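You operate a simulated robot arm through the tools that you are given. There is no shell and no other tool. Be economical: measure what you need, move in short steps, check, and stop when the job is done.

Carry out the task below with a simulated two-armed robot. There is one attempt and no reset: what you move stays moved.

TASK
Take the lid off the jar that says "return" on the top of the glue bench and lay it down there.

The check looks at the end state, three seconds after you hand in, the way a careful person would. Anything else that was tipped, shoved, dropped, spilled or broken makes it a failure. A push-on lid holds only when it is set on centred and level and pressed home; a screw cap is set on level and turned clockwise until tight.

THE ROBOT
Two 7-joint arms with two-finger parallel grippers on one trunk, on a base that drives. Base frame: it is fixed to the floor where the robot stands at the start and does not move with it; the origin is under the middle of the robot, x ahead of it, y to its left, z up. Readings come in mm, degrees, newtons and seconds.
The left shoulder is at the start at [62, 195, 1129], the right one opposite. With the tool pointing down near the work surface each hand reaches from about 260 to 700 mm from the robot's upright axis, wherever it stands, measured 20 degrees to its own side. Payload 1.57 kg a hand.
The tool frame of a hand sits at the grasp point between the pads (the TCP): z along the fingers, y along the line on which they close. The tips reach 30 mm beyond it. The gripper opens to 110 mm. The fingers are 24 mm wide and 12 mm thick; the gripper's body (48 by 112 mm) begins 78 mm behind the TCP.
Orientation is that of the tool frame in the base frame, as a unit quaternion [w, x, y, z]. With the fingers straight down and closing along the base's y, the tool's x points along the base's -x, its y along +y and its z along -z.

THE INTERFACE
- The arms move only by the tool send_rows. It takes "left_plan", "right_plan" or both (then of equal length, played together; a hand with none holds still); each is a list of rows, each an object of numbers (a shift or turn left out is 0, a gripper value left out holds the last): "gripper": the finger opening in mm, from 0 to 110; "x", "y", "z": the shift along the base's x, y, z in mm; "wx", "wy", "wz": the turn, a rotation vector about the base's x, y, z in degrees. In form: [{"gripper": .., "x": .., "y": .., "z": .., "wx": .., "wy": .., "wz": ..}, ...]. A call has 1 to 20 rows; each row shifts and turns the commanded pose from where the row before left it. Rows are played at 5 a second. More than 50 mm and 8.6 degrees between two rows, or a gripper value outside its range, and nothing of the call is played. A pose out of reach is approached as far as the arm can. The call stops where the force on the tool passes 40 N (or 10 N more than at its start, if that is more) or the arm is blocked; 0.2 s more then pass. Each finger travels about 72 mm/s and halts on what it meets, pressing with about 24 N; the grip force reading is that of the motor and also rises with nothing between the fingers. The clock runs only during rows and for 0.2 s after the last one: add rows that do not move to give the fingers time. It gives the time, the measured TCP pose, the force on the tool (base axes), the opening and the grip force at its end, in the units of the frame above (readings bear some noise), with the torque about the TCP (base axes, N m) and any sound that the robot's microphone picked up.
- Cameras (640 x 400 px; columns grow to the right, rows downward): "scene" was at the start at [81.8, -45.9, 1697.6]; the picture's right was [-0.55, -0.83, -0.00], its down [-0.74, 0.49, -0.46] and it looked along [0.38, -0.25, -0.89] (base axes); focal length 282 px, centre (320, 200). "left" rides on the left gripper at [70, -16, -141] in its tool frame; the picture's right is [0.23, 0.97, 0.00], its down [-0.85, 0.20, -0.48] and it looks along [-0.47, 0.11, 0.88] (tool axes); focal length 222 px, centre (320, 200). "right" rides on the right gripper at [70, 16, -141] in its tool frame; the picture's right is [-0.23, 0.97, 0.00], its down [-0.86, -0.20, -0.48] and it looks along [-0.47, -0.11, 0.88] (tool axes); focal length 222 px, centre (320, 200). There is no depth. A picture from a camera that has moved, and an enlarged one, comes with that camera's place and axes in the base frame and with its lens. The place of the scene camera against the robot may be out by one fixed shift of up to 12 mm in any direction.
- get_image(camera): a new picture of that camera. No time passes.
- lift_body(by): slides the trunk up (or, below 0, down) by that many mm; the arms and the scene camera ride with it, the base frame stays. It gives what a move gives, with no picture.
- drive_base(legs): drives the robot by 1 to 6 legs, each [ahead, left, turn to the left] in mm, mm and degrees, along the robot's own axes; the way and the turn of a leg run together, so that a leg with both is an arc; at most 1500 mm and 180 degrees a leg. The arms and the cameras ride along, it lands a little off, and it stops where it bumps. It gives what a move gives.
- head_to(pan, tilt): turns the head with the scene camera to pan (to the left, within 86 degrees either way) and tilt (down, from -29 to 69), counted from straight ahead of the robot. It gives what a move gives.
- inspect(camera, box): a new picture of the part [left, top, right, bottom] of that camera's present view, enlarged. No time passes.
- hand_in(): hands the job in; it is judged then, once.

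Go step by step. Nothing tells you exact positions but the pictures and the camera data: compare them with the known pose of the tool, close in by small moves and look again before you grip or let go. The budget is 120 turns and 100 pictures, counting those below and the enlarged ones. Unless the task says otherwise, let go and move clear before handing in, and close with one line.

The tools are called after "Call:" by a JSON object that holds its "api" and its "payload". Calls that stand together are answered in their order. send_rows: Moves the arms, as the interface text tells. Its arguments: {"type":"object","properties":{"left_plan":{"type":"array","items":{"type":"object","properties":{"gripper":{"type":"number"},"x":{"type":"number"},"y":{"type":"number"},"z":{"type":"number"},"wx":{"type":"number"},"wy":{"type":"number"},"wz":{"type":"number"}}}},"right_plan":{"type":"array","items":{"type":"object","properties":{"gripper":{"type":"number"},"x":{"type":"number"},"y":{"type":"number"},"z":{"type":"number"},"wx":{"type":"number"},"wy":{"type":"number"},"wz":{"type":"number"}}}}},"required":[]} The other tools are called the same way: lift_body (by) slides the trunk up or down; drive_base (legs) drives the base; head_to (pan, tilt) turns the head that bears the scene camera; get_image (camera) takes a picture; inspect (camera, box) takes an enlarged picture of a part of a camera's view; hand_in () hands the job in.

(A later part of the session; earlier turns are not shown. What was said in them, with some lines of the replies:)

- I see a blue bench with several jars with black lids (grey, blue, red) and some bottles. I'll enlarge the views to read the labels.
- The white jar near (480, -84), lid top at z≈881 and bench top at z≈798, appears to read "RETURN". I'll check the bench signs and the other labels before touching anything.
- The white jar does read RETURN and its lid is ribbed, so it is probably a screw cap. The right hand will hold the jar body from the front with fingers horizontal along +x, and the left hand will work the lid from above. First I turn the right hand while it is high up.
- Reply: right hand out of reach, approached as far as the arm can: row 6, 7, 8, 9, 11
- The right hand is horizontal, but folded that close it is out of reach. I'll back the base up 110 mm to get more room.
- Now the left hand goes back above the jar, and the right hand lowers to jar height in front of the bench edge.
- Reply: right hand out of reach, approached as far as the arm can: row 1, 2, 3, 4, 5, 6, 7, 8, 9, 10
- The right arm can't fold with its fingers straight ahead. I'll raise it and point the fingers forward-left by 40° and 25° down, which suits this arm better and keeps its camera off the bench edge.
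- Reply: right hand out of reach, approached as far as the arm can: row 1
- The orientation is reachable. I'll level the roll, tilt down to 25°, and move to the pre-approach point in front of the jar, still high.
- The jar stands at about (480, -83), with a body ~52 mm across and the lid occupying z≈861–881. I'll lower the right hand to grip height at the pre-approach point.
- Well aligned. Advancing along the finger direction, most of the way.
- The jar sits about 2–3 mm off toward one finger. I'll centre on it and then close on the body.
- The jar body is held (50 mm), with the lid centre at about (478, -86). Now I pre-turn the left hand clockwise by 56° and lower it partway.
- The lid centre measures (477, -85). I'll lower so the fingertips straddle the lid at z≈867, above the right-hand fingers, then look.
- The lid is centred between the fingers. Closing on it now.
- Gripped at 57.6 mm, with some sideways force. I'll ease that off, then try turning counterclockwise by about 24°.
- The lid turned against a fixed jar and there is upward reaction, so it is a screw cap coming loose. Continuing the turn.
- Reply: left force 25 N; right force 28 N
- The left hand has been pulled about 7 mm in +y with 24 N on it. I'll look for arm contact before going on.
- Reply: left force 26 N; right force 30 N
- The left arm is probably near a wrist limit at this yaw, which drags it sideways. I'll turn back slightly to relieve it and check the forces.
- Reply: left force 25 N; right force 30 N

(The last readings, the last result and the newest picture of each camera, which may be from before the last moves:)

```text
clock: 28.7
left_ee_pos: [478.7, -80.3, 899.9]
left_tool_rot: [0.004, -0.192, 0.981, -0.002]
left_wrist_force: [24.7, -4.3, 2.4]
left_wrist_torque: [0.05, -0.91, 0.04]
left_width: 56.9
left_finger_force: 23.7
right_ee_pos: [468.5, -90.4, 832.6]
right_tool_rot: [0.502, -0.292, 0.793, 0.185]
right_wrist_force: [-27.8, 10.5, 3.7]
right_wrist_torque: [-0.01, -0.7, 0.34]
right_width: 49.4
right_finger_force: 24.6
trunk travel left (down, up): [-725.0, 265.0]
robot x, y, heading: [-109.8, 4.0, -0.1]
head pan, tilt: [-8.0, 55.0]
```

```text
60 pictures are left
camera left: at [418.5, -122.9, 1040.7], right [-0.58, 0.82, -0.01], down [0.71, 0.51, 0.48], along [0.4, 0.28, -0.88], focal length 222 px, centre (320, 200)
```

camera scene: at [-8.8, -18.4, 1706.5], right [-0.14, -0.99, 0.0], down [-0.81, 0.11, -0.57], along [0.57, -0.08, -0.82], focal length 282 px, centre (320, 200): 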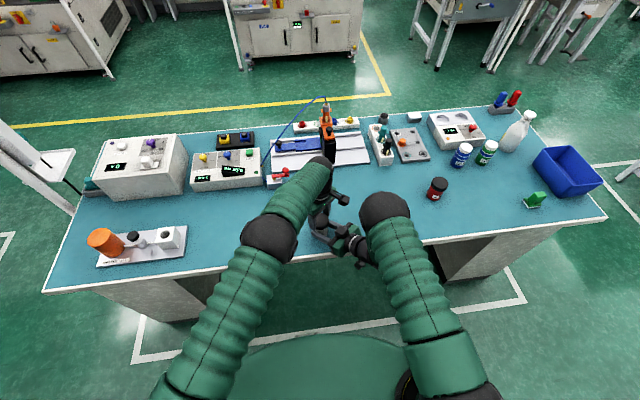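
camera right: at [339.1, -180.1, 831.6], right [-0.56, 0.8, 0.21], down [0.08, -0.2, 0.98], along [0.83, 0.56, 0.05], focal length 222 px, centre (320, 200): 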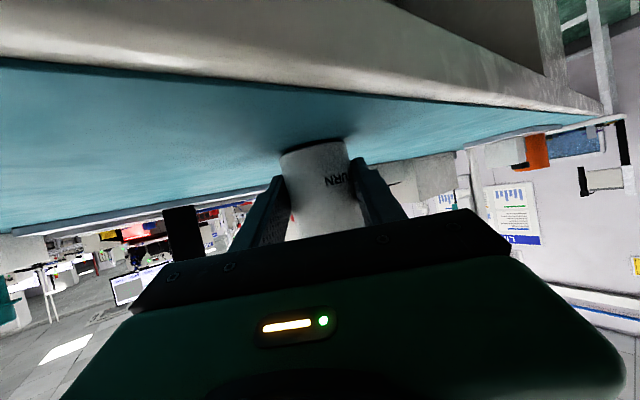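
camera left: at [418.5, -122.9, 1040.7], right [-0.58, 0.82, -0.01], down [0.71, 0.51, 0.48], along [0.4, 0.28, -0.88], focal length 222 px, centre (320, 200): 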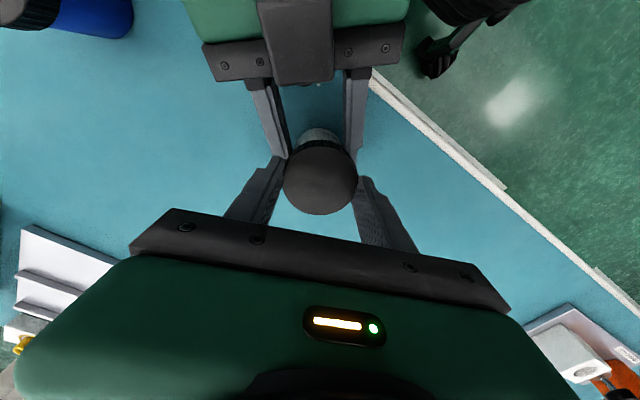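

Side forces remain but go only through the jar. I'll open the left hand now and see where it settles freely, which shows whether the arm itself is off.

Call:
{"api": "send_rows", "payload": {"left_plan": [{"gripper": 66}, {"gripper": 80}, {}, {}]}}

Call:
{"api": "get_image", "payload": {"camera": "left"}}

Call:
{"api": "get_image", "payload": {"camera": "right"}}

```text
clock: 29.7
left_ee_pos: [477.5, -81.0, 900.1]
left_tool_rot: [0.0, -0.192, 0.981, 0.0]
left_wrist_force: [-0.9, -0.1, -1.5]
left_wrist_torque: [0.0, 0.0, 0.02]
left_width: 80.2
left_finger_force: 0.0
right_ee_pos: [470.3, -91.8, 834.6]
right_tool_rot: [0.503, -0.29, 0.793, 0.185]
right_wrist_force: [-0.4, 1.3, 0.3]
right_wrist_torque: [-0.01, 0.01, 0.01]
right_width: 48.5
right_finger_force: 24.1
trunk travel left (down, up): [-725.0, 265.0]
robot x, y, heading: [-108.9, 3.2, -0.2]
head pan, tilt: [-8.0, 55.0]
```

```text
59 pictures are left
camera left: at [418.8, -124.6, 1039.8], right [-0.58, 0.82, 0.0], down [0.72, 0.51, 0.48], along [0.39, 0.28, -0.88], focal length 222 px, centre (320, 200)
```

left: 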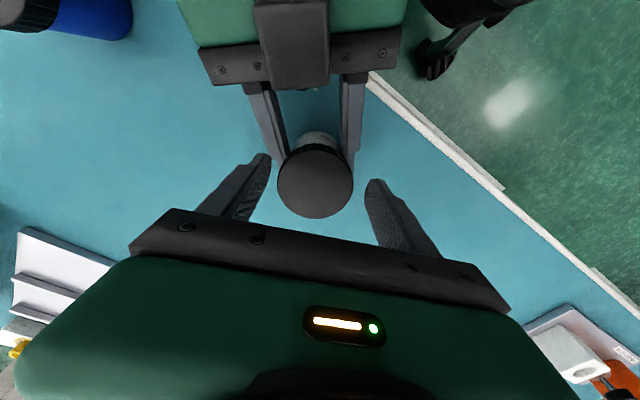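

```text
58 pictures are left
camera right: at [339.9, -182.2, 830.9], right [-0.56, 0.8, 0.21], down [0.08, -0.2, 0.98], along [0.83, 0.56, 0.05], focal length 222 px, centre (320, 200)
```

right: 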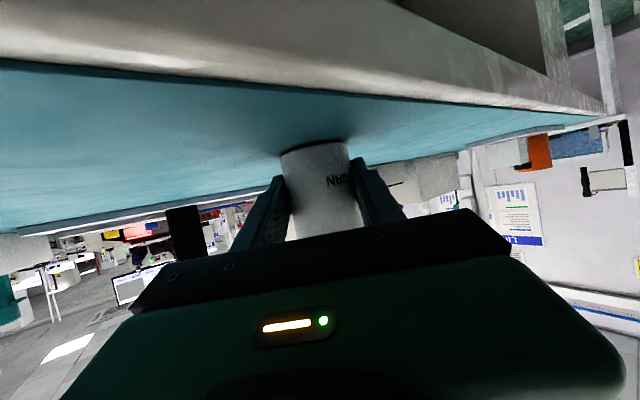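

Free, it settles at (477.5, -81), so my turning axis was about 5 mm off the lid axis (477, -86.3). I'll raise it, turn back to yaw -60, recentre accurately and look.

Call:
{"api": "send_rows", "payload": {"left_plan": [{"z": 12, "y": -2.5}, {"z": 10, "y": -2.8}, {"wz": -8.2}, {"wz": -8.2}, {"wz": -8.2}, {"wz": -8.2}, {"wz": -8.2}, {"wz": -8.2}, {"wz": -8.2}, {"wz": -8.2}, {"wz": -8.2}, {"wz": -8.2}, {}, {}]}}

Call:
{"api": "get_image", "payload": {"camera": "left"}}

Call:
{"api": "inspect", "payload": {"camera": "scene", "box": [290, 190, 370, 250]}}

```text
clock: 32.7
left_ee_pos: [477.1, -89.2, 921.1]
left_tool_rot: [0.0, 0.5, 0.866, -0.002]
left_wrist_force: [0.6, 0.7, -0.2]
left_wrist_torque: [0.0, 0.0, 0.03]
left_width: 80.0
left_finger_force: 0.0
right_ee_pos: [471.6, -92.9, 833.8]
right_tool_rot: [0.503, -0.291, 0.792, 0.186]
right_wrist_force: [-0.6, -0.7, -0.8]
right_wrist_torque: [-0.01, 0.0, -0.01]
right_width: 48.8
right_finger_force: 24.3
trunk travel left (down, up): [-725.0, 265.0]
robot x, y, heading: [-108.1, 4.3, 0.1]
head pan, tilt: [-8.0, 55.0]
```

```text
57 pictures are left
camera left: at [428.0, -37.4, 1062.5], right [0.73, 0.68, 0.0], down [0.6, -0.64, 0.48], along [0.33, -0.35, -0.88], focal length 222 px, centre (320, 200)
```

left: 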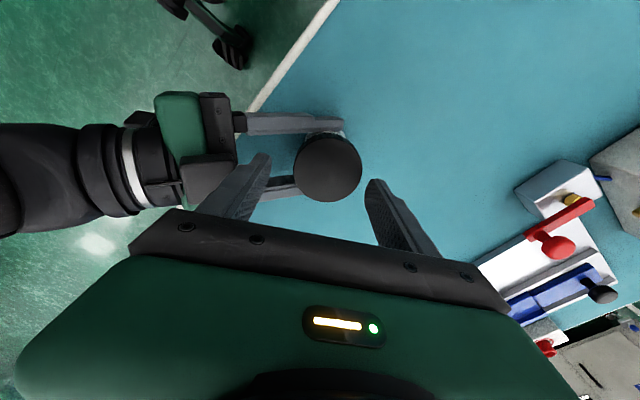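

```text
6.67 times, centred on (330, 220) of scene
camera zoom: at [-7.9, -19.5, 1706.3], right [-0.14, -0.99, 0.0], down [-0.81, 0.11, -0.57], along [0.57, -0.08, -0.82], focal length 1883 px, centre (253, 67)
```

zoom: 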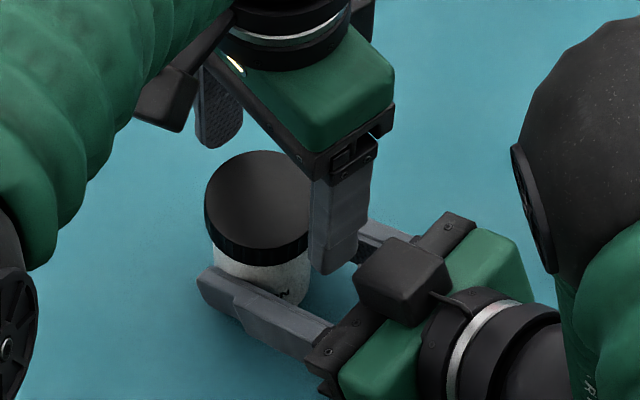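

Arm rotations drift a few millimetres, so I'll servo on the image. I'll shift the hand by (+2, +6), lower it, and look again.

Call:
{"api": "send_rows", "payload": {"left_plan": [{"x": 2, "y": 6}, {"z": -12}, {"z": -11}, {}, {}]}}

Call:
{"api": "get_image", "payload": {"camera": "left"}}

```text
clock: 33.9
left_ee_pos: [478.0, -82.0, 899.1]
left_tool_rot: [0.001, 0.499, 0.867, -0.001]
left_wrist_force: [0.0, 0.0, 0.1]
left_wrist_torque: [-0.01, 0.02, -0.01]
left_width: 80.0
left_finger_force: 0.3
right_ee_pos: [470.3, -92.1, 833.3]
right_tool_rot: [0.503, -0.29, 0.792, 0.186]
right_wrist_force: [0.6, 0.5, -0.6]
right_wrist_torque: [-0.01, 0.0, 0.01]
right_width: 48.7
right_finger_force: 23.9
trunk travel left (down, up): [-725.0, 265.0]
robot x, y, heading: [-112.6, -2.0, 0.2]
head pan, tilt: [-8.0, 55.0]
```

```text
55 pictures are left
camera left: at [429.8, -31.2, 1039.4], right [0.73, 0.68, 0.0], down [0.6, -0.64, 0.48], along [0.33, -0.35, -0.88], focal length 222 px, centre (320, 200)
```

left: 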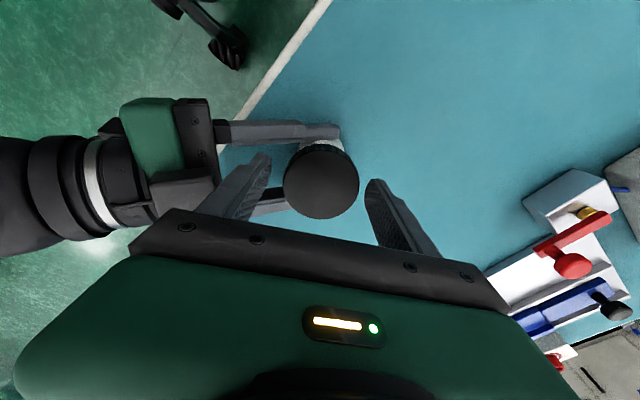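

The lid is centred in view. Gripping again and turning in small chunks, correcting by force between them.

Call:
{"api": "send_rows", "payload": {"left_plan": [{"y": -1, "gripper": 66}, {"gripper": 58}, {"gripper": 52}, {"gripper": 48}, {}, {}]}}

Call:
{"api": "send_rows", "payload": {"left_plan": [{"wz": 6}, {"wz": 6}, {"wz": 6}, {"wz": 6}, {}]}}

```text
clock: 35.3
left_ee_pos: [479.7, -83.2, 898.4]
left_tool_rot: [0.0, 0.499, 0.867, 0.0]
left_wrist_force: [14.1, 4.3, -4.1]
left_wrist_torque: [0.17, -0.41, 0.01]
left_width: 57.4
left_finger_force: 24.6
right_ee_pos: [471.1, -91.9, 833.9]
right_tool_rot: [0.503, -0.291, 0.792, 0.187]
right_wrist_force: [-14.0, -5.9, 3.3]
right_wrist_torque: [0.2, -0.52, 0.05]
right_width: 48.8
right_finger_force: 24.1
trunk travel left (down, up): [-725.0, 265.0]
robot x, y, heading: [-109.6, 0.5, 0.4]
head pan, tilt: [-8.0, 55.0]
```

```text
clock: 36.5
left_ee_pos: [481.0, -82.8, 897.7]
left_tool_rot: [0.002, 0.308, 0.951, 0.0]
left_wrist_force: [16.2, 4.5, 0.2]
left_wrist_torque: [0.26, -0.62, 0.01]
left_width: 57.2
left_finger_force: 24.3
right_ee_pos: [470.7, -91.6, 833.6]
right_tool_rot: [0.503, -0.291, 0.792, 0.186]
right_wrist_force: [-16.2, -5.7, 0.0]
right_wrist_torque: [0.12, -0.41, 0.09]
right_width: 48.7
right_finger_force: 23.9
trunk travel left (down, up): [-725.0, 265.0]
robot x, y, heading: [-111.0, -2.9, -0.0]
head pan, tilt: [-8.0, 55.0]
```

Call:
{"api": "send_rows", "payload": {"left_plan": [{"x": 3, "y": 1}, {"wz": 8}, {"wz": 8}, {"wz": 8}, {}]}}

Call:
{"api": "send_rows", "payload": {"left_plan": [{"wz": 8}, {"wz": 8}, {"wz": 8}, {}]}}

Call:
{"api": "get_image", "payload": {"camera": "right"}}

Call:
{"api": "inspect", "payload": {"camera": "left", "box": [220, 90, 420, 230]}}

```text
clock: 37.7
left_ee_pos: [481.4, -84.2, 897.7]
left_tool_rot: [-0.001, 0.104, 0.995, 0.0]
left_wrist_force: [-12.6, -1.0, 14.5]
left_wrist_torque: [-0.08, 0.49, 0.02]
left_width: 57.1
left_finger_force: 24.4
right_ee_pos: [470.7, -91.9, 834.4]
right_tool_rot: [0.503, -0.291, 0.793, 0.185]
right_wrist_force: [13.1, 0.6, -15.8]
right_wrist_torque: [-0.08, 0.45, -0.1]
right_width: 48.8
right_finger_force: 24.0
trunk travel left (down, up): [-725.0, 265.0]
robot x, y, heading: [-108.0, -0.3, 0.2]
head pan, tilt: [-8.0, 55.0]
```

```text
clock: 38.7
left_ee_pos: [481.6, -83.3, 897.4]
left_tool_rot: [0.002, -0.106, 0.994, 0.001]
left_wrist_force: [-12.1, -4.9, 5.6]
left_wrist_torque: [-0.16, 0.38, 0.03]
left_width: 56.8
left_finger_force: 24.0
right_ee_pos: [471.2, -91.7, 833.8]
right_tool_rot: [0.504, -0.29, 0.792, 0.185]
right_wrist_force: [11.6, 4.7, -6.6]
right_wrist_torque: [-0.22, 0.4, -0.05]
right_width: 48.5
right_finger_force: 23.6
trunk travel left (down, up): [-725.0, 265.0]
robot x, y, heading: [-110.0, -1.8, 0.3]
head pan, tilt: [-8.0, 55.0]
```

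```text
54 pictures are left
camera right: at [340.1, -181.8, 831.3], right [-0.56, 0.8, 0.21], down [0.08, -0.2, 0.98], along [0.83, 0.56, 0.05], focal length 222 px, centre (320, 200)
```

right: 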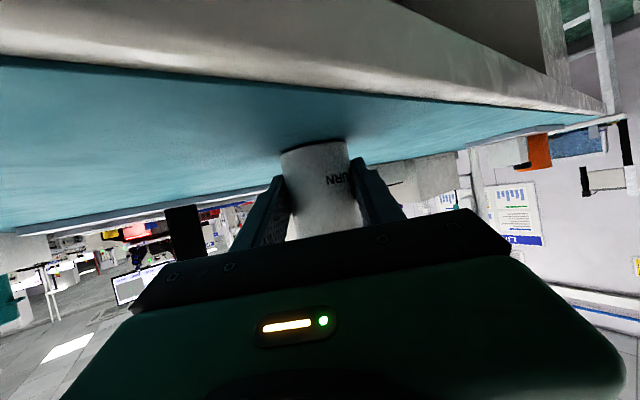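

```text
2.86 times, centred on (320, 160) of left
camera zoom: at [416.6, -114.5, 1039.1], right [-0.43, 0.9, 0.0], down [0.79, 0.37, 0.48], along [0.43, 0.2, -0.88], focal length 635 px, centre (320, 314)
```

zoom: 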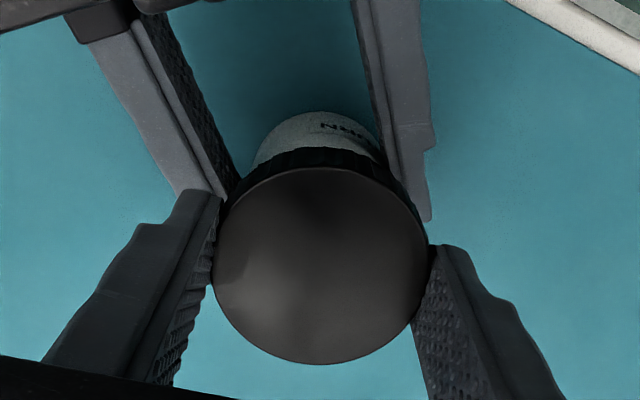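

The lid has turned about 150° with an upward reaction. A gentle lift will show whether it is free yet.

Call:
{"api": "send_rows", "payload": {"left_plan": [{"x": -2, "y": -1, "z": 2}, {"z": 2}, {}]}}

```text
clock: 39.5
left_ee_pos: [480.3, -83.0, 901.1]
left_tool_rot: [0.001, -0.105, 0.994, 0.002]
left_wrist_force: [8.8, -1.3, -19.9]
left_wrist_torque: [0.01, -0.45, 0.02]
left_width: 56.8
left_finger_force: 24.1
right_ee_pos: [470.5, -91.9, 834.9]
right_tool_rot: [0.504, -0.291, 0.792, 0.186]
right_wrist_force: [-10.3, 1.6, 19.9]
right_wrist_torque: [0.02, -0.38, 0.08]
right_width: 49.3
right_finger_force: 24.0
trunk travel left (down, up): [-725.0, 265.0]
robot x, y, heading: [-109.0, -1.9, 0.2]
head pan, tilt: [-8.0, 55.0]
```

It is still threaded (20 N). I'll ease down, release, turn back, and regrip for another turn.

Call:
{"api": "send_rows", "payload": {"left_plan": [{"x": 1, "z": -2.5}, {"gripper": 64}, {"gripper": 76}, {"z": 6}, {"wz": -8.4}, {"wz": -8.4}, {"wz": -8.4}, {"wz": -8.4}, {"wz": -8.4}, {"wz": -8.4}, {"wz": -8.4}, {"wz": -8.4}, {"wz": -8.4}, {}, {}]}}

Call:
{"api": "get_image", "payload": {"camera": "left"}}

```text
clock: 42.7
left_ee_pos: [481.3, -83.4, 903.9]
left_tool_rot: [0.0, 0.527, 0.85, -0.001]
left_wrist_force: [0.2, 0.1, 0.1]
left_wrist_torque: [0.02, 0.01, 0.05]
left_width: 76.0
left_finger_force: 0.2
right_ee_pos: [471.3, -92.0, 832.6]
right_tool_rot: [0.504, -0.29, 0.792, 0.185]
right_wrist_force: [0.6, -0.4, -0.5]
right_wrist_torque: [0.0, -0.01, 0.01]
right_width: 48.8
right_finger_force: 23.7
trunk travel left (down, up): [-725.0, 265.0]
robot x, y, heading: [-107.3, -2.3, 0.1]
head pan, tilt: [-8.0, 55.0]
```

```text
52 pictures are left
camera left: at [435.3, -29.1, 1046.5], right [0.77, 0.64, 0.0], down [0.56, -0.68, 0.48], along [0.3, -0.37, -0.88], focal length 222 px, centre (320, 200)
```

left: 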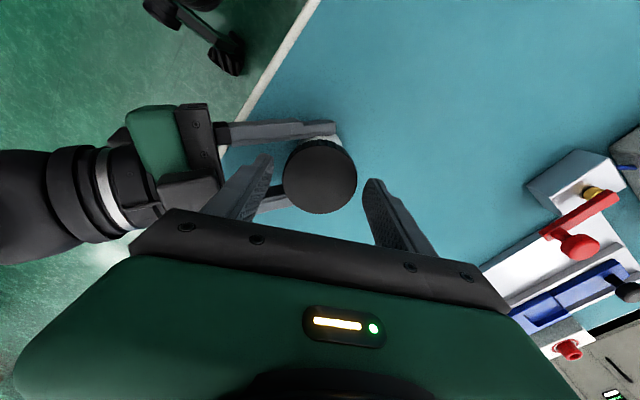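

Well centred. Regripping and turning about 80° more.

Call:
{"api": "send_rows", "payload": {"left_plan": [{"z": -5}, {"gripper": 66}, {"gripper": 58}, {"gripper": 50}, {"gripper": 48}, {}, {"wz": 8}, {"wz": 8}, {"wz": 8, "z": 0.2}, {"wz": 8}, {"wz": 8, "z": 0.2}, {"wz": 8}, {"wz": 8, "z": 0.2}, {"wz": 8}, {"wz": 8, "z": 0.2}, {"wz": 8}, {}]}}

Call:
{"api": "send_rows", "payload": {"left_plan": [{"z": 2}, {"z": 2}, {}]}}

```text
clock: 46.3
left_ee_pos: [480.7, -83.2, 901.6]
left_tool_rot: [0.001, -0.145, 0.989, 0.001]
left_wrist_force: [-1.4, -1.5, -1.5]
left_wrist_torque: [-0.03, 0.08, 0.04]
left_width: 57.4
left_finger_force: 23.9
right_ee_pos: [471.5, -92.0, 833.6]
right_tool_rot: [0.503, -0.29, 0.793, 0.185]
right_wrist_force: [1.8, 2.4, -0.7]
right_wrist_torque: [-0.08, -0.01, 0.0]
right_width: 48.7
right_finger_force: 24.0
trunk travel left (down, up): [-725.0, 265.0]
robot x, y, heading: [-109.2, 1.0, 0.2]
head pan, tilt: [-8.0, 55.0]
```

```text
clock: 47.1
left_ee_pos: [481.2, -83.0, 904.0]
left_tool_rot: [0.001, -0.143, 0.99, 0.001]
left_wrist_force: [9.3, -2.1, -19.4]
left_wrist_torque: [0.06, -0.46, 0.03]
left_width: 57.5
left_finger_force: 24.0
right_ee_pos: [471.2, -92.0, 834.9]
right_tool_rot: [0.505, -0.291, 0.791, 0.187]
right_wrist_force: [-8.7, 2.3, 21.0]
right_wrist_torque: [-0.04, -0.31, 0.11]
right_width: 49.0
right_finger_force: 24.4
trunk travel left (down, up): [-725.0, 265.0]
robot x, y, heading: [-110.8, -3.5, 0.0]
head pan, tilt: [-8.0, 55.0]
```

Rising but still threaded. Another cycle: ease off, release, turn back, look.

Call:
{"api": "send_rows", "payload": {"left_plan": [{"z": -3}, {"gripper": 64}, {"gripper": 76}, {"z": 4}, {"wz": -8.4}, {"wz": -8.4}, {"wz": -8.4}, {"wz": -8.4}, {"wz": -8.4}, {"wz": -8.4}, {"wz": -8.4}, {"wz": -8.4}, {"wz": -8.4}, {}, {}]}}

Call:
{"api": "get_image", "payload": {"camera": "left"}}

Call:
{"api": "inspect", "payload": {"camera": "scene", "box": [290, 190, 370, 250]}}

```text
clock: 50.3
left_ee_pos: [482.0, -83.5, 905.5]
left_tool_rot: [0.0, 0.494, 0.869, -0.001]
left_wrist_force: [-0.1, 0.7, 0.3]
left_wrist_torque: [0.01, 0.03, 0.0]
left_width: 76.1
left_finger_force: 0.1
right_ee_pos: [470.6, -91.4, 834.3]
right_tool_rot: [0.504, -0.29, 0.792, 0.186]
right_wrist_force: [0.0, 0.6, -0.3]
right_wrist_torque: [-0.01, 0.0, -0.02]
right_width: 48.8
right_finger_force: 24.1
trunk travel left (down, up): [-725.0, 265.0]
robot x, y, heading: [-111.0, -0.3, 0.5]
head pan, tilt: [-8.0, 55.0]
```

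```text
51 pictures are left
camera left: at [431.3, -32.8, 1047.6], right [0.72, 0.69, 0.0], down [0.61, -0.63, 0.48], along [0.33, -0.35, -0.88], focal length 222 px, centre (320, 200)
```

left: 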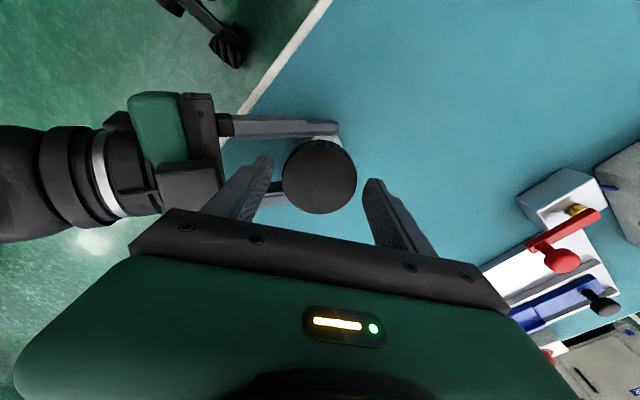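

```text
6.67 times, centred on (330, 220) of scene
camera zoom: at [-7.9, -19.4, 1706.3], right [-0.14, -0.99, 0.0], down [-0.81, 0.11, -0.57], along [0.57, -0.08, -0.82], focal length 1883 px, centre (253, 67)
```

zoom: 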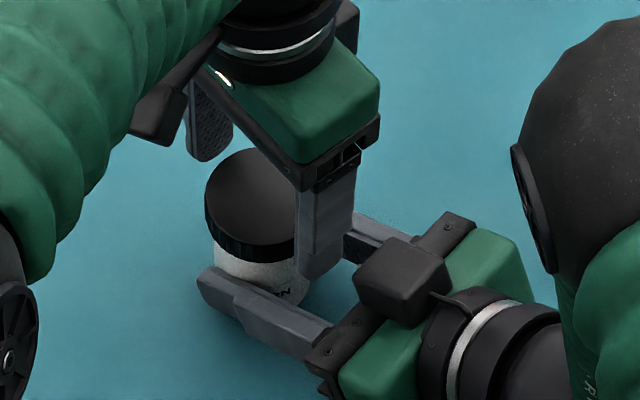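

Still centred. Regripping slightly higher and turning 80° again.

Call:
{"api": "send_rows", "payload": {"left_plan": [{"z": -4}, {"gripper": 66}, {"gripper": 58}, {"gripper": 50}, {"gripper": 48}, {}, {"wz": 8}, {"wz": 8}, {"wz": 8, "z": 0.2}, {"wz": 8}, {"wz": 8, "z": 0.2}, {"wz": 8}, {"wz": 8, "z": 0.2}, {"wz": 8}, {"wz": 8, "z": 0.2}, {"wz": 8}, {}]}}

Call:
{"api": "send_rows", "payload": {"left_plan": [{"z": 2}, {"z": 2}, {}]}}

```text
clock: 53.9
left_ee_pos: [481.4, -82.6, 904.0]
left_tool_rot: [0.0, -0.183, 0.983, -0.001]
left_wrist_force: [-3.5, -1.2, -0.9]
left_wrist_torque: [-0.03, 0.05, -0.03]
left_width: 57.5
left_finger_force: 24.2
right_ee_pos: [470.6, -91.0, 834.1]
right_tool_rot: [0.504, -0.291, 0.792, 0.186]
right_wrist_force: [2.8, 1.3, 0.1]
right_wrist_torque: [-0.06, 0.14, 0.01]
right_width: 48.4
right_finger_force: 23.6
trunk travel left (down, up): [-725.0, 265.0]
robot x, y, heading: [-108.0, -2.6, 0.1]
head pan, tilt: [-8.0, 55.0]
```

```text
clock: 54.7
left_ee_pos: [480.7, -82.7, 905.4]
left_tool_rot: [0.001, -0.181, 0.983, 0.001]
left_wrist_force: [0.2, 0.8, -0.1]
left_wrist_torque: [0.0, -0.01, 0.04]
left_width: 58.0
left_finger_force: 24.3
right_ee_pos: [471.1, -91.9, 832.3]
right_tool_rot: [0.504, -0.289, 0.793, 0.185]
right_wrist_force: [0.6, 0.6, -1.1]
right_wrist_torque: [0.03, 0.02, -0.03]
right_width: 49.0
right_finger_force: 24.4
trunk travel left (down, up): [-725.0, 265.0]
robot x, y, heading: [-112.3, -0.5, 0.1]
head pan, tilt: [-8.0, 55.0]
```

No force on the lift now, so the lid is free. Lifting it straight up.

Call:
{"api": "send_rows", "payload": {"left_plan": [{"z": 6}, {"z": 10}, {"z": 20}, {"z": 25}, {}]}}

Call:
{"api": "get_image", "payload": {"camera": "left"}}

Call:
{"api": "inspect", "payload": {"camera": "scene", "box": [270, 150, 430, 270]}}

```text
clock: 55.9
left_ee_pos: [480.7, -84.0, 968.1]
left_tool_rot: [0.001, -0.181, 0.984, 0.0]
left_wrist_force: [-0.2, 0.4, 0.4]
left_wrist_torque: [0.0, 0.02, -0.03]
left_width: 57.8
left_finger_force: 24.5
right_ee_pos: [471.0, -92.2, 834.0]
right_tool_rot: [0.504, -0.29, 0.792, 0.186]
right_wrist_force: [-0.7, -0.6, -0.5]
right_wrist_torque: [0.0, 0.03, -0.02]
right_width: 49.2
right_finger_force: 24.0
trunk travel left (down, up): [-725.0, 265.0]
robot x, y, heading: [-111.2, -3.0, -0.1]
head pan, tilt: [-8.0, 55.0]
```

```text
49 pictures are left
camera left: at [421.4, -125.4, 1110.3], right [-0.56, 0.83, 0.0], down [0.73, 0.49, 0.48], along [0.4, 0.27, -0.88], focal length 222 px, centre (320, 200)
```

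left: 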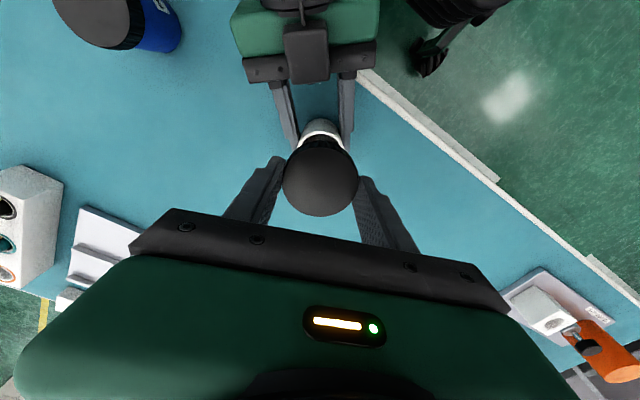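

```text
3.33 times, centred on (350, 210) of scene
camera zoom: at [-7.5, -19.5, 1706.6], right [-0.14, -0.99, 0.0], down [-0.81, 0.11, -0.57], along [0.57, -0.08, -0.82], focal length 941 px, centre (220, 167)
```

zoom: 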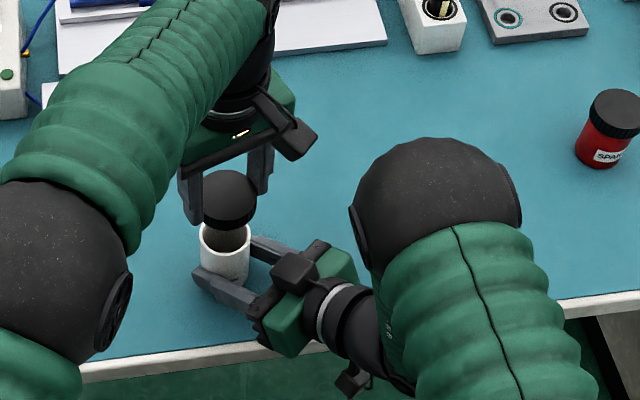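

The lid is off and the jar is open and upright. I'll carry the lid left over clear bench, at about (490, 90).

Call:
{"api": "send_rows", "payload": {"left_plan": [{"y": 25, "x": 2}, {"y": 30, "x": 2, "wz": -5}, {"y": 30, "x": 2, "wz": -5}, {"y": 30, "x": 2, "wz": -5}, {"y": 30, "x": 2, "wz": -5}, {"y": 25}, {}, {}]}}

Call:
{"api": "get_image", "payload": {"camera": "left"}}

Call:
{"api": "get_image", "payload": {"camera": "scene"}}

```text
clock: 57.7
left_ee_pos: [490.2, 86.1, 969.3]
left_tool_rot: [0.0, -0.008, 1.0, 0.0]
left_wrist_force: [-0.3, 0.3, 0.1]
left_wrist_torque: [-0.01, -0.03, -0.01]
left_width: 57.7
left_finger_force: 24.0
right_ee_pos: [471.3, -91.3, 834.0]
right_tool_rot: [0.503, -0.291, 0.792, 0.186]
right_wrist_force: [0.1, 0.1, 0.0]
right_wrist_torque: [0.01, 0.01, 0.01]
right_width: 49.0
right_finger_force: 24.2
trunk travel left (down, up): [-725.0, 265.0]
robot x, y, heading: [-109.8, 3.4, 0.1]
head pan, tilt: [-8.0, 55.0]
```

```text
47 pictures are left
camera left: at [420.6, 68.5, 1110.2], right [-0.24, 0.97, 0.0], down [0.85, 0.21, 0.48], along [0.47, 0.12, -0.88], focal length 222 px, centre (320, 200)
```

left: 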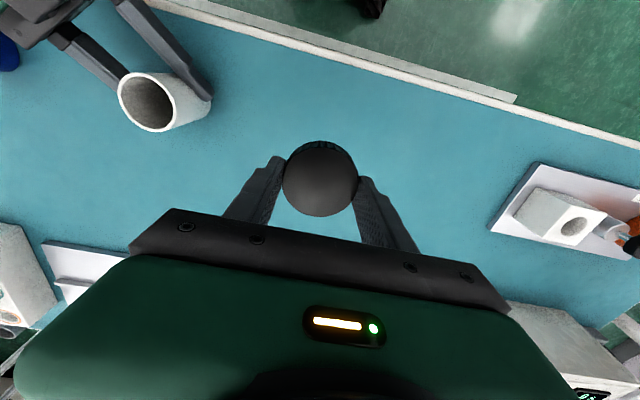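

```text
46 pictures are left
camera scene: at [-7.9, -18.8, 1706.3], right [-0.14, -0.99, 0.0], down [-0.81, 0.11, -0.57], along [0.57, -0.08, -0.82], focal length 282 px, centre (320, 200)
```

scene: 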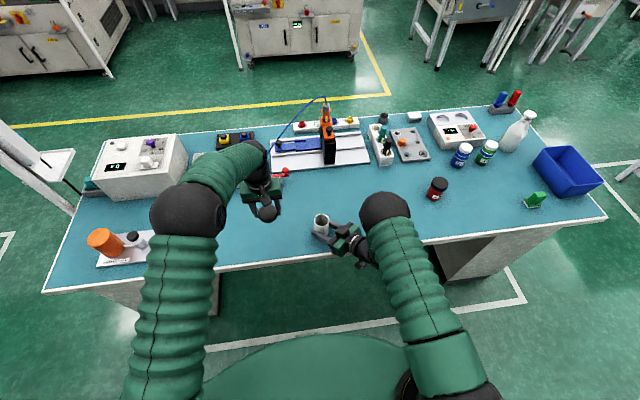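

Clear spot below. Lowering to just above the bench, then in small steps until contact.

Call:
{"api": "send_rows", "payload": {"left_plan": [{"z": -30}, {"z": -30}, {"z": -30}, {"z": -20}, {}]}}

Call:
{"api": "send_rows", "payload": {"left_plan": [{"z": -5}, {"z": -4}, {"z": -3}, {}]}}

Call:
{"api": "get_image", "payload": {"camera": "left"}}

Call:
{"api": "inspect", "payload": {"camera": "scene", "box": [200, 150, 340, 260]}}

```text
clock: 58.9
left_ee_pos: [488.9, 87.0, 858.6]
left_tool_rot: [0.001, -0.008, 1.0, 0.0]
left_wrist_force: [0.2, 0.7, -0.2]
left_wrist_torque: [0.02, -0.03, 0.0]
left_width: 57.7
left_finger_force: 23.7
right_ee_pos: [471.5, -90.9, 834.5]
right_tool_rot: [0.504, -0.291, 0.792, 0.186]
right_wrist_force: [0.0, 0.1, -0.4]
right_wrist_torque: [-0.03, 0.0, 0.02]
right_width: 48.9
right_finger_force: 24.1
trunk travel left (down, up): [-725.0, 265.0]
robot x, y, heading: [-113.0, 0.1, -0.0]
head pan, tilt: [-8.0, 55.0]
```

```text
clock: 59.9
left_ee_pos: [490.7, 87.8, 846.4]
left_tool_rot: [0.001, -0.008, 1.0, -0.001]
left_wrist_force: [0.0, 0.0, -0.4]
left_wrist_torque: [0.02, -0.02, 0.03]
left_width: 57.8
left_finger_force: 23.3
right_ee_pos: [470.7, -91.7, 833.7]
right_tool_rot: [0.504, -0.291, 0.792, 0.187]
right_wrist_force: [0.6, 0.3, -0.5]
right_wrist_torque: [-0.01, 0.02, -0.01]
right_width: 48.7
right_finger_force: 23.8
trunk travel left (down, up): [-725.0, 265.0]
robot x, y, heading: [-108.8, -0.1, 0.4]
head pan, tilt: [-8.0, 55.0]
```

```text
45 pictures are left
camera left: at [420.3, 68.7, 987.3], right [-0.24, 0.97, 0.0], down [0.85, 0.21, 0.48], along [0.47, 0.12, -0.88], focal length 222 px, centre (320, 200)
```

left: 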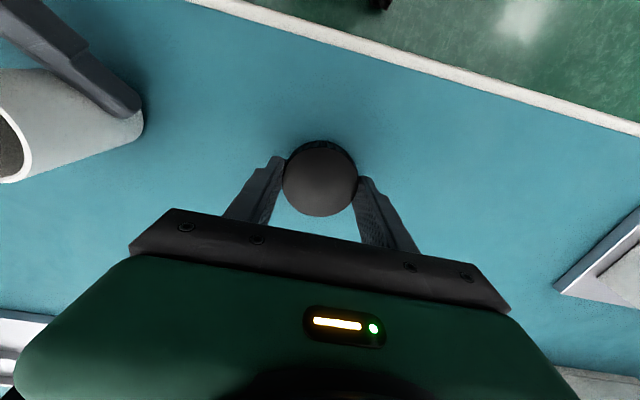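

```text
3.64 times, centred on (270, 205) of scene
camera zoom: at [-7.7, -18.4, 1706.3], right [-0.14, -0.99, 0.0], down [-0.81, 0.11, -0.57], along [0.57, -0.08, -0.82], focal length 1027 px, centre (502, 182)
```

zoom: 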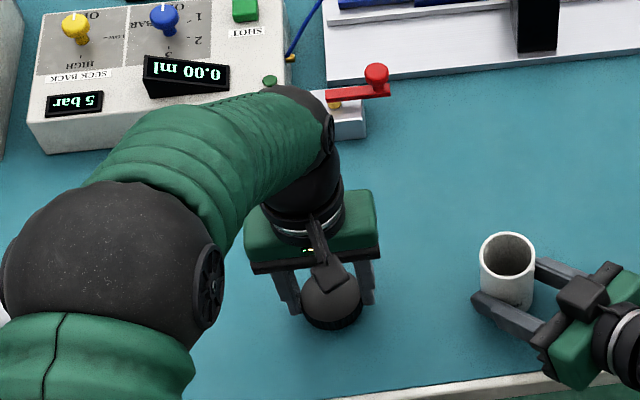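

Call:
{"api": "send_rows", "payload": {"left_plan": [{"z": -2}, {"z": -2}, {}]}}

Call:
{"api": "send_rows", "payload": {"left_plan": [{"z": -2}, {}]}}

Call:
{"api": "send_rows", "payload": {"left_plan": [{"z": -2}, {}]}}

```text
clock: 60.7
left_ee_pos: [490.5, 85.3, 842.1]
left_tool_rot: [0.001, -0.008, 1.0, 0.0]
left_wrist_force: [-0.1, -0.1, 0.2]
left_wrist_torque: [0.01, -0.01, 0.0]
left_width: 57.4
left_finger_force: 24.0
right_ee_pos: [469.8, -91.5, 834.5]
right_tool_rot: [0.504, -0.291, 0.792, 0.186]
right_wrist_force: [0.1, 0.3, -0.9]
right_wrist_torque: [-0.02, 0.03, 0.0]
right_width: 48.6
right_finger_force: 23.9
trunk travel left (down, up): [-725.0, 265.0]
robot x, y, heading: [-106.9, 0.4, 0.1]
head pan, tilt: [-8.0, 55.0]
```

```text
clock: 61.3
left_ee_pos: [490.7, 86.0, 841.3]
left_tool_rot: [0.001, -0.008, 1.0, 0.0]
left_wrist_force: [0.0, 0.7, 0.2]
left_wrist_torque: [0.03, 0.03, 0.01]
left_width: 57.5
left_finger_force: 24.0
right_ee_pos: [471.6, -91.1, 834.1]
right_tool_rot: [0.504, -0.29, 0.792, 0.185]
right_wrist_force: [-0.1, 0.5, -0.7]
right_wrist_torque: [-0.05, 0.0, 0.02]
right_width: 48.9
right_finger_force: 23.9
trunk travel left (down, up): [-725.0, 265.0]
robot x, y, heading: [-107.4, 3.1, 0.2]
head pan, tilt: [-8.0, 55.0]
```

```text
clock: 61.9
left_ee_pos: [489.9, 87.9, 838.4]
left_tool_rot: [0.0, -0.009, 1.0, 0.0]
left_wrist_force: [0.1, -0.4, -0.6]
left_wrist_torque: [-0.04, -0.04, 0.02]
left_width: 57.3
left_finger_force: 23.8
right_ee_pos: [469.9, -91.0, 834.7]
right_tool_rot: [0.503, -0.291, 0.793, 0.185]
right_wrist_force: [-1.0, 0.7, -0.7]
right_wrist_torque: [-0.01, 0.04, -0.04]
right_width: 48.7
right_finger_force: 24.3
trunk travel left (down, up): [-725.0, 265.0]
robot x, y, heading: [-112.6, -1.3, 0.4]
head pan, tilt: [-8.0, 55.0]
```

Call:
{"api": "send_rows", "payload": {"left_plan": [{"z": -2}, {}]}}

Call:
{"api": "send_rows", "payload": {"left_plan": [{"z": -2}, {}]}}

Call:
{"api": "inspect", "payload": {"camera": "left", "box": [220, 90, 420, 230]}}

```text
clock: 62.5
left_ee_pos: [490.5, 86.7, 836.7]
left_tool_rot: [0.001, -0.008, 1.0, -0.001]
left_wrist_force: [0.8, -0.7, -0.3]
left_wrist_torque: [0.02, 0.04, 0.04]
left_width: 57.7
left_finger_force: 23.6
right_ee_pos: [471.4, -92.6, 834.1]
right_tool_rot: [0.504, -0.29, 0.793, 0.184]
right_wrist_force: [-0.5, 0.4, -0.8]
right_wrist_torque: [-0.03, 0.02, -0.02]
right_width: 48.9
right_finger_force: 24.4
trunk travel left (down, up): [-725.0, 265.0]
robot x, y, heading: [-107.1, -4.7, 0.1]
head pan, tilt: [-8.0, 55.0]
```

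```text
clock: 63.1
left_ee_pos: [492.2, 86.5, 834.6]
left_tool_rot: [0.001, -0.007, 1.0, 0.0]
left_wrist_force: [-0.1, 1.6, 0.4]
left_wrist_torque: [0.02, 0.01, 0.0]
left_width: 57.5
left_finger_force: 23.4
right_ee_pos: [470.6, -90.8, 834.7]
right_tool_rot: [0.505, -0.29, 0.792, 0.185]
right_wrist_force: [-0.1, 0.4, -0.2]
right_wrist_torque: [0.01, 0.03, 0.04]
right_width: 48.6
right_finger_force: 23.4
trunk travel left (down, up): [-725.0, 265.0]
robot x, y, heading: [-112.4, 1.9, 0.4]
head pan, tilt: [-8.0, 55.0]
```

```text
2.86 times, centred on (320, 160) of left
camera zoom: at [420.9, 69.0, 975.4], right [-0.24, 0.97, 0.0], down [0.85, 0.21, 0.48], along [0.47, 0.12, -0.88], focal length 635 px, centre (320, 314)
```

zoom: 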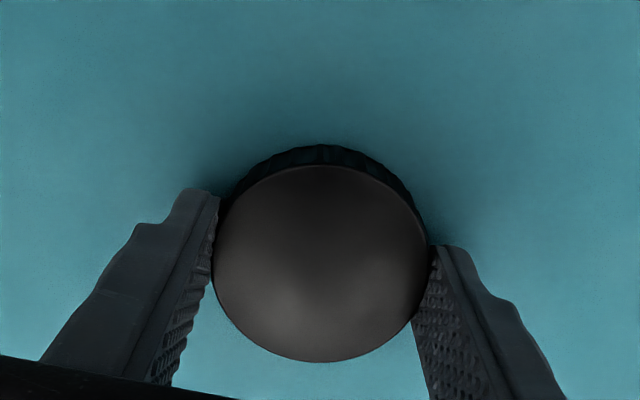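

Call:
{"api": "send_rows", "payload": {"left_plan": [{"z": -1.5}, {}]}}

Call:
{"api": "send_rows", "payload": {"left_plan": [{"z": -1.5}, {}]}}

Call:
{"api": "send_rows", "payload": {"left_plan": [{"z": -1}, {}]}}

```text
clock: 63.7
left_ee_pos: [490.6, 87.9, 833.1]
left_tool_rot: [0.001, -0.008, 1.0, 0.0]
left_wrist_force: [0.5, 0.0, 0.0]
left_wrist_torque: [0.02, 0.03, 0.0]
left_width: 57.5
left_finger_force: 24.0
right_ee_pos: [470.4, -90.3, 833.7]
right_tool_rot: [0.504, -0.29, 0.792, 0.185]
right_wrist_force: [-0.4, 0.1, -0.8]
right_wrist_torque: [-0.01, 0.01, 0.01]
right_width: 48.8
right_finger_force: 23.9
trunk travel left (down, up): [-725.0, 265.0]
robot x, y, heading: [-111.2, 1.1, -0.0]
head pan, tilt: [-8.0, 55.0]
```

```text
clock: 64.3
left_ee_pos: [490.4, 87.1, 831.2]
left_tool_rot: [0.0, -0.007, 1.0, 0.0]
left_wrist_force: [-0.5, -1.4, 2.3]
left_wrist_torque: [-0.03, -0.03, -0.03]
left_width: 57.6
left_finger_force: 23.8
right_ee_pos: [469.6, -91.2, 832.6]
right_tool_rot: [0.504, -0.29, 0.793, 0.185]
right_wrist_force: [0.0, -0.2, -0.6]
right_wrist_torque: [-0.02, -0.01, -0.01]
right_width: 48.9
right_finger_force: 24.4
trunk travel left (down, up): [-725.0, 265.0]
robot x, y, heading: [-109.7, 1.1, 0.1]
head pan, tilt: [-8.0, 55.0]
```

```text
clock: 64.9
left_ee_pos: [490.3, 86.7, 830.8]
left_tool_rot: [0.001, -0.008, 1.0, 0.0]
left_wrist_force: [0.2, 0.8, 8.0]
left_wrist_torque: [0.11, 0.02, 0.04]
left_width: 57.6
left_finger_force: 24.3
right_ee_pos: [470.7, -92.7, 834.8]
right_tool_rot: [0.504, -0.29, 0.792, 0.185]
right_wrist_force: [0.0, -0.4, -1.2]
right_wrist_torque: [-0.01, -0.01, 0.01]
right_width: 48.7
right_finger_force: 23.4
trunk travel left (down, up): [-725.0, 265.0]
robot x, y, heading: [-111.3, -4.4, -0.2]
head pan, tilt: [-8.0, 55.0]
```

The lid is in contact with the bench (8 N). I'll open both hands: the left one rises straight up, and the right one releases the jar and backs out along its fingers.

Call:
{"api": "send_rows", "payload": {"left_plan": [{"gripper": 64}, {"gripper": 74}, {"gripper": 84}, {}, {"z": 15}, {"z": 30}, {"z": 40}, {"z": 40}, {}], "right_plan": [{"gripper": 54}, {"gripper": 60}, {"gripper": 68}, {"gripper": 72}, {}, {}, {}, {}, {}]}}

Call:
{"api": "get_image", "payload": {"camera": "left"}}

Call:
{"api": "get_image", "payload": {"camera": "right"}}

```text
clock: 66.9
left_ee_pos: [490.4, 88.2, 954.9]
left_tool_rot: [0.001, -0.008, 1.0, -0.001]
left_wrist_force: [0.0, -0.6, -0.1]
left_wrist_torque: [-0.01, 0.04, 0.02]
left_width: 84.0
left_finger_force: 0.2
right_ee_pos: [472.6, -90.5, 834.9]
right_tool_rot: [0.504, -0.291, 0.792, 0.187]
right_wrist_force: [-0.3, 0.1, -0.6]
right_wrist_torque: [0.0, 0.01, 0.02]
right_width: 72.1
right_finger_force: 0.1
trunk travel left (down, up): [-725.0, 265.0]
robot x, y, heading: [-107.7, 1.7, 0.0]
head pan, tilt: [-8.0, 55.0]
```

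```text
42 pictures are left
camera left: at [421.0, 69.3, 1096.5], right [-0.24, 0.97, 0.0], down [0.85, 0.21, 0.48], along [0.47, 0.12, -0.88], focal length 222 px, centre (320, 200)
```

left: 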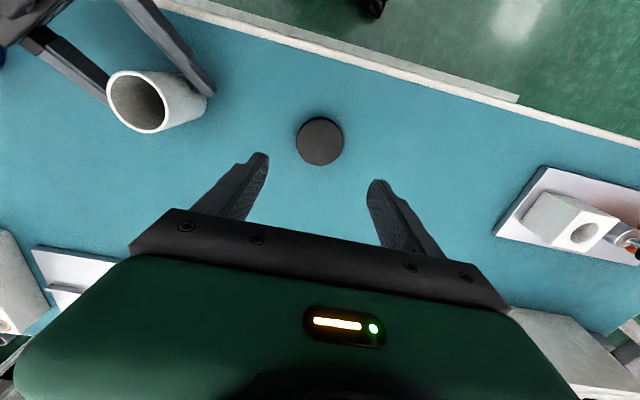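

```text
41 pictures are left
camera right: at [339.9, -181.6, 830.9], right [-0.56, 0.8, 0.21], down [0.08, -0.2, 0.98], along [0.83, 0.56, 0.05], focal length 222 px, centre (320, 200)
```

right: 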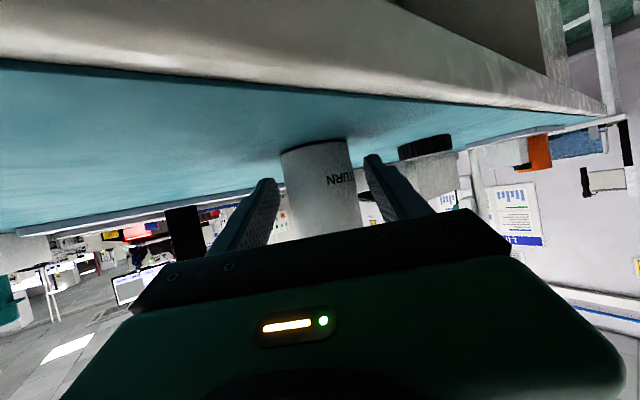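

The lid lies flat on the bench, and the jar stands free between the open fingers. I'm backing the right hand out along its fingers, then up.

Call:
{"api": "send_rows", "payload": {"right_plan": [{"x": -8, "y": -7}, {"x": -12, "y": -10}, {"x": -15, "y": -12.5}, {"x": -15, "y": -12.5}, {"x": -15, "y": -12.5}, {"z": 20}, {"z": 30}, {"z": 30}, {}]}}

Call:
{"api": "get_image", "payload": {"camera": "scene"}}

Call:
{"api": "inspect", "payload": {"camera": "scene", "box": [220, 150, 460, 290]}}

Call:
{"api": "get_image", "payload": {"camera": "right"}}

```text
clock: 68.9
left_ee_pos: [490.8, 88.4, 955.8]
left_tool_rot: [0.0, -0.008, 1.0, -0.001]
left_wrist_force: [-0.3, 0.4, 0.1]
left_wrist_torque: [0.01, 0.0, 0.03]
left_width: 84.0
left_finger_force: 0.1
right_ee_pos: [405.5, -146.3, 913.7]
right_tool_rot: [0.503, -0.291, 0.792, 0.186]
right_wrist_force: [0.4, -0.4, -0.1]
right_wrist_torque: [-0.03, -0.01, -0.04]
right_width: 72.3
right_finger_force: 0.1
trunk travel left (down, up): [-725.0, 265.0]
robot x, y, heading: [-113.4, -0.4, 0.4]
head pan, tilt: [-8.0, 55.0]
```

```text
40 pictures are left
camera scene: at [-7.9, -18.7, 1706.3], right [-0.14, -0.99, 0.0], down [-0.81, 0.11, -0.57], along [0.57, -0.08, -0.82], focal length 282 px, centre (320, 200)
```

scene: 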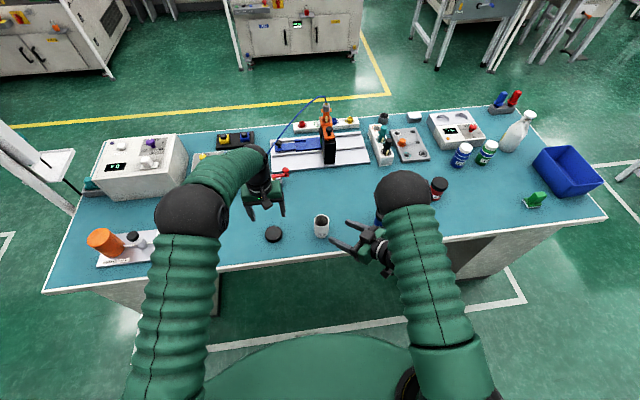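

```text
2.67 times, centred on (340, 220) of scene
camera zoom: at [-7.9, -18.7, 1706.3], right [-0.14, -0.99, 0.0], down [-0.81, 0.11, -0.57], along [0.57, -0.08, -0.82], focal length 753 px, centre (267, 147)
```

zoom: 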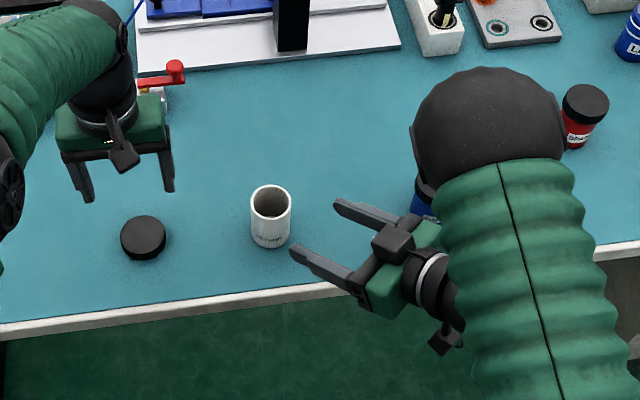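

```text
38 pictures are left
camera right: at [274.0, -236.7, 911.0], right [-0.56, 0.8, 0.21], down [0.08, -0.2, 0.98], along [0.83, 0.56, 0.05], focal length 222 px, centre (320, 200)
```

right: 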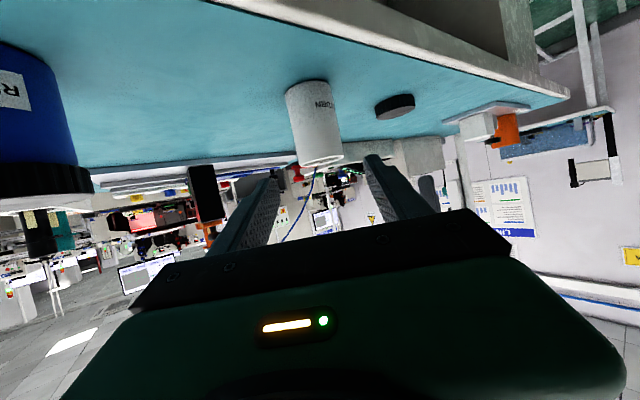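

The RETURN jar stands open and upright, its lid lies flat on the bench, the neighbouring jars look undisturbed, and both hands are clear. Handing in.

Call:
{"api": "hand_in", "payload": {}}

```text
The job is handed in.
```

I unscrewed the lid of the "RETURN" jar and laid it flat on the glue bench, about 17 cm to the left of the jar. The jar stands open and upright where it was.
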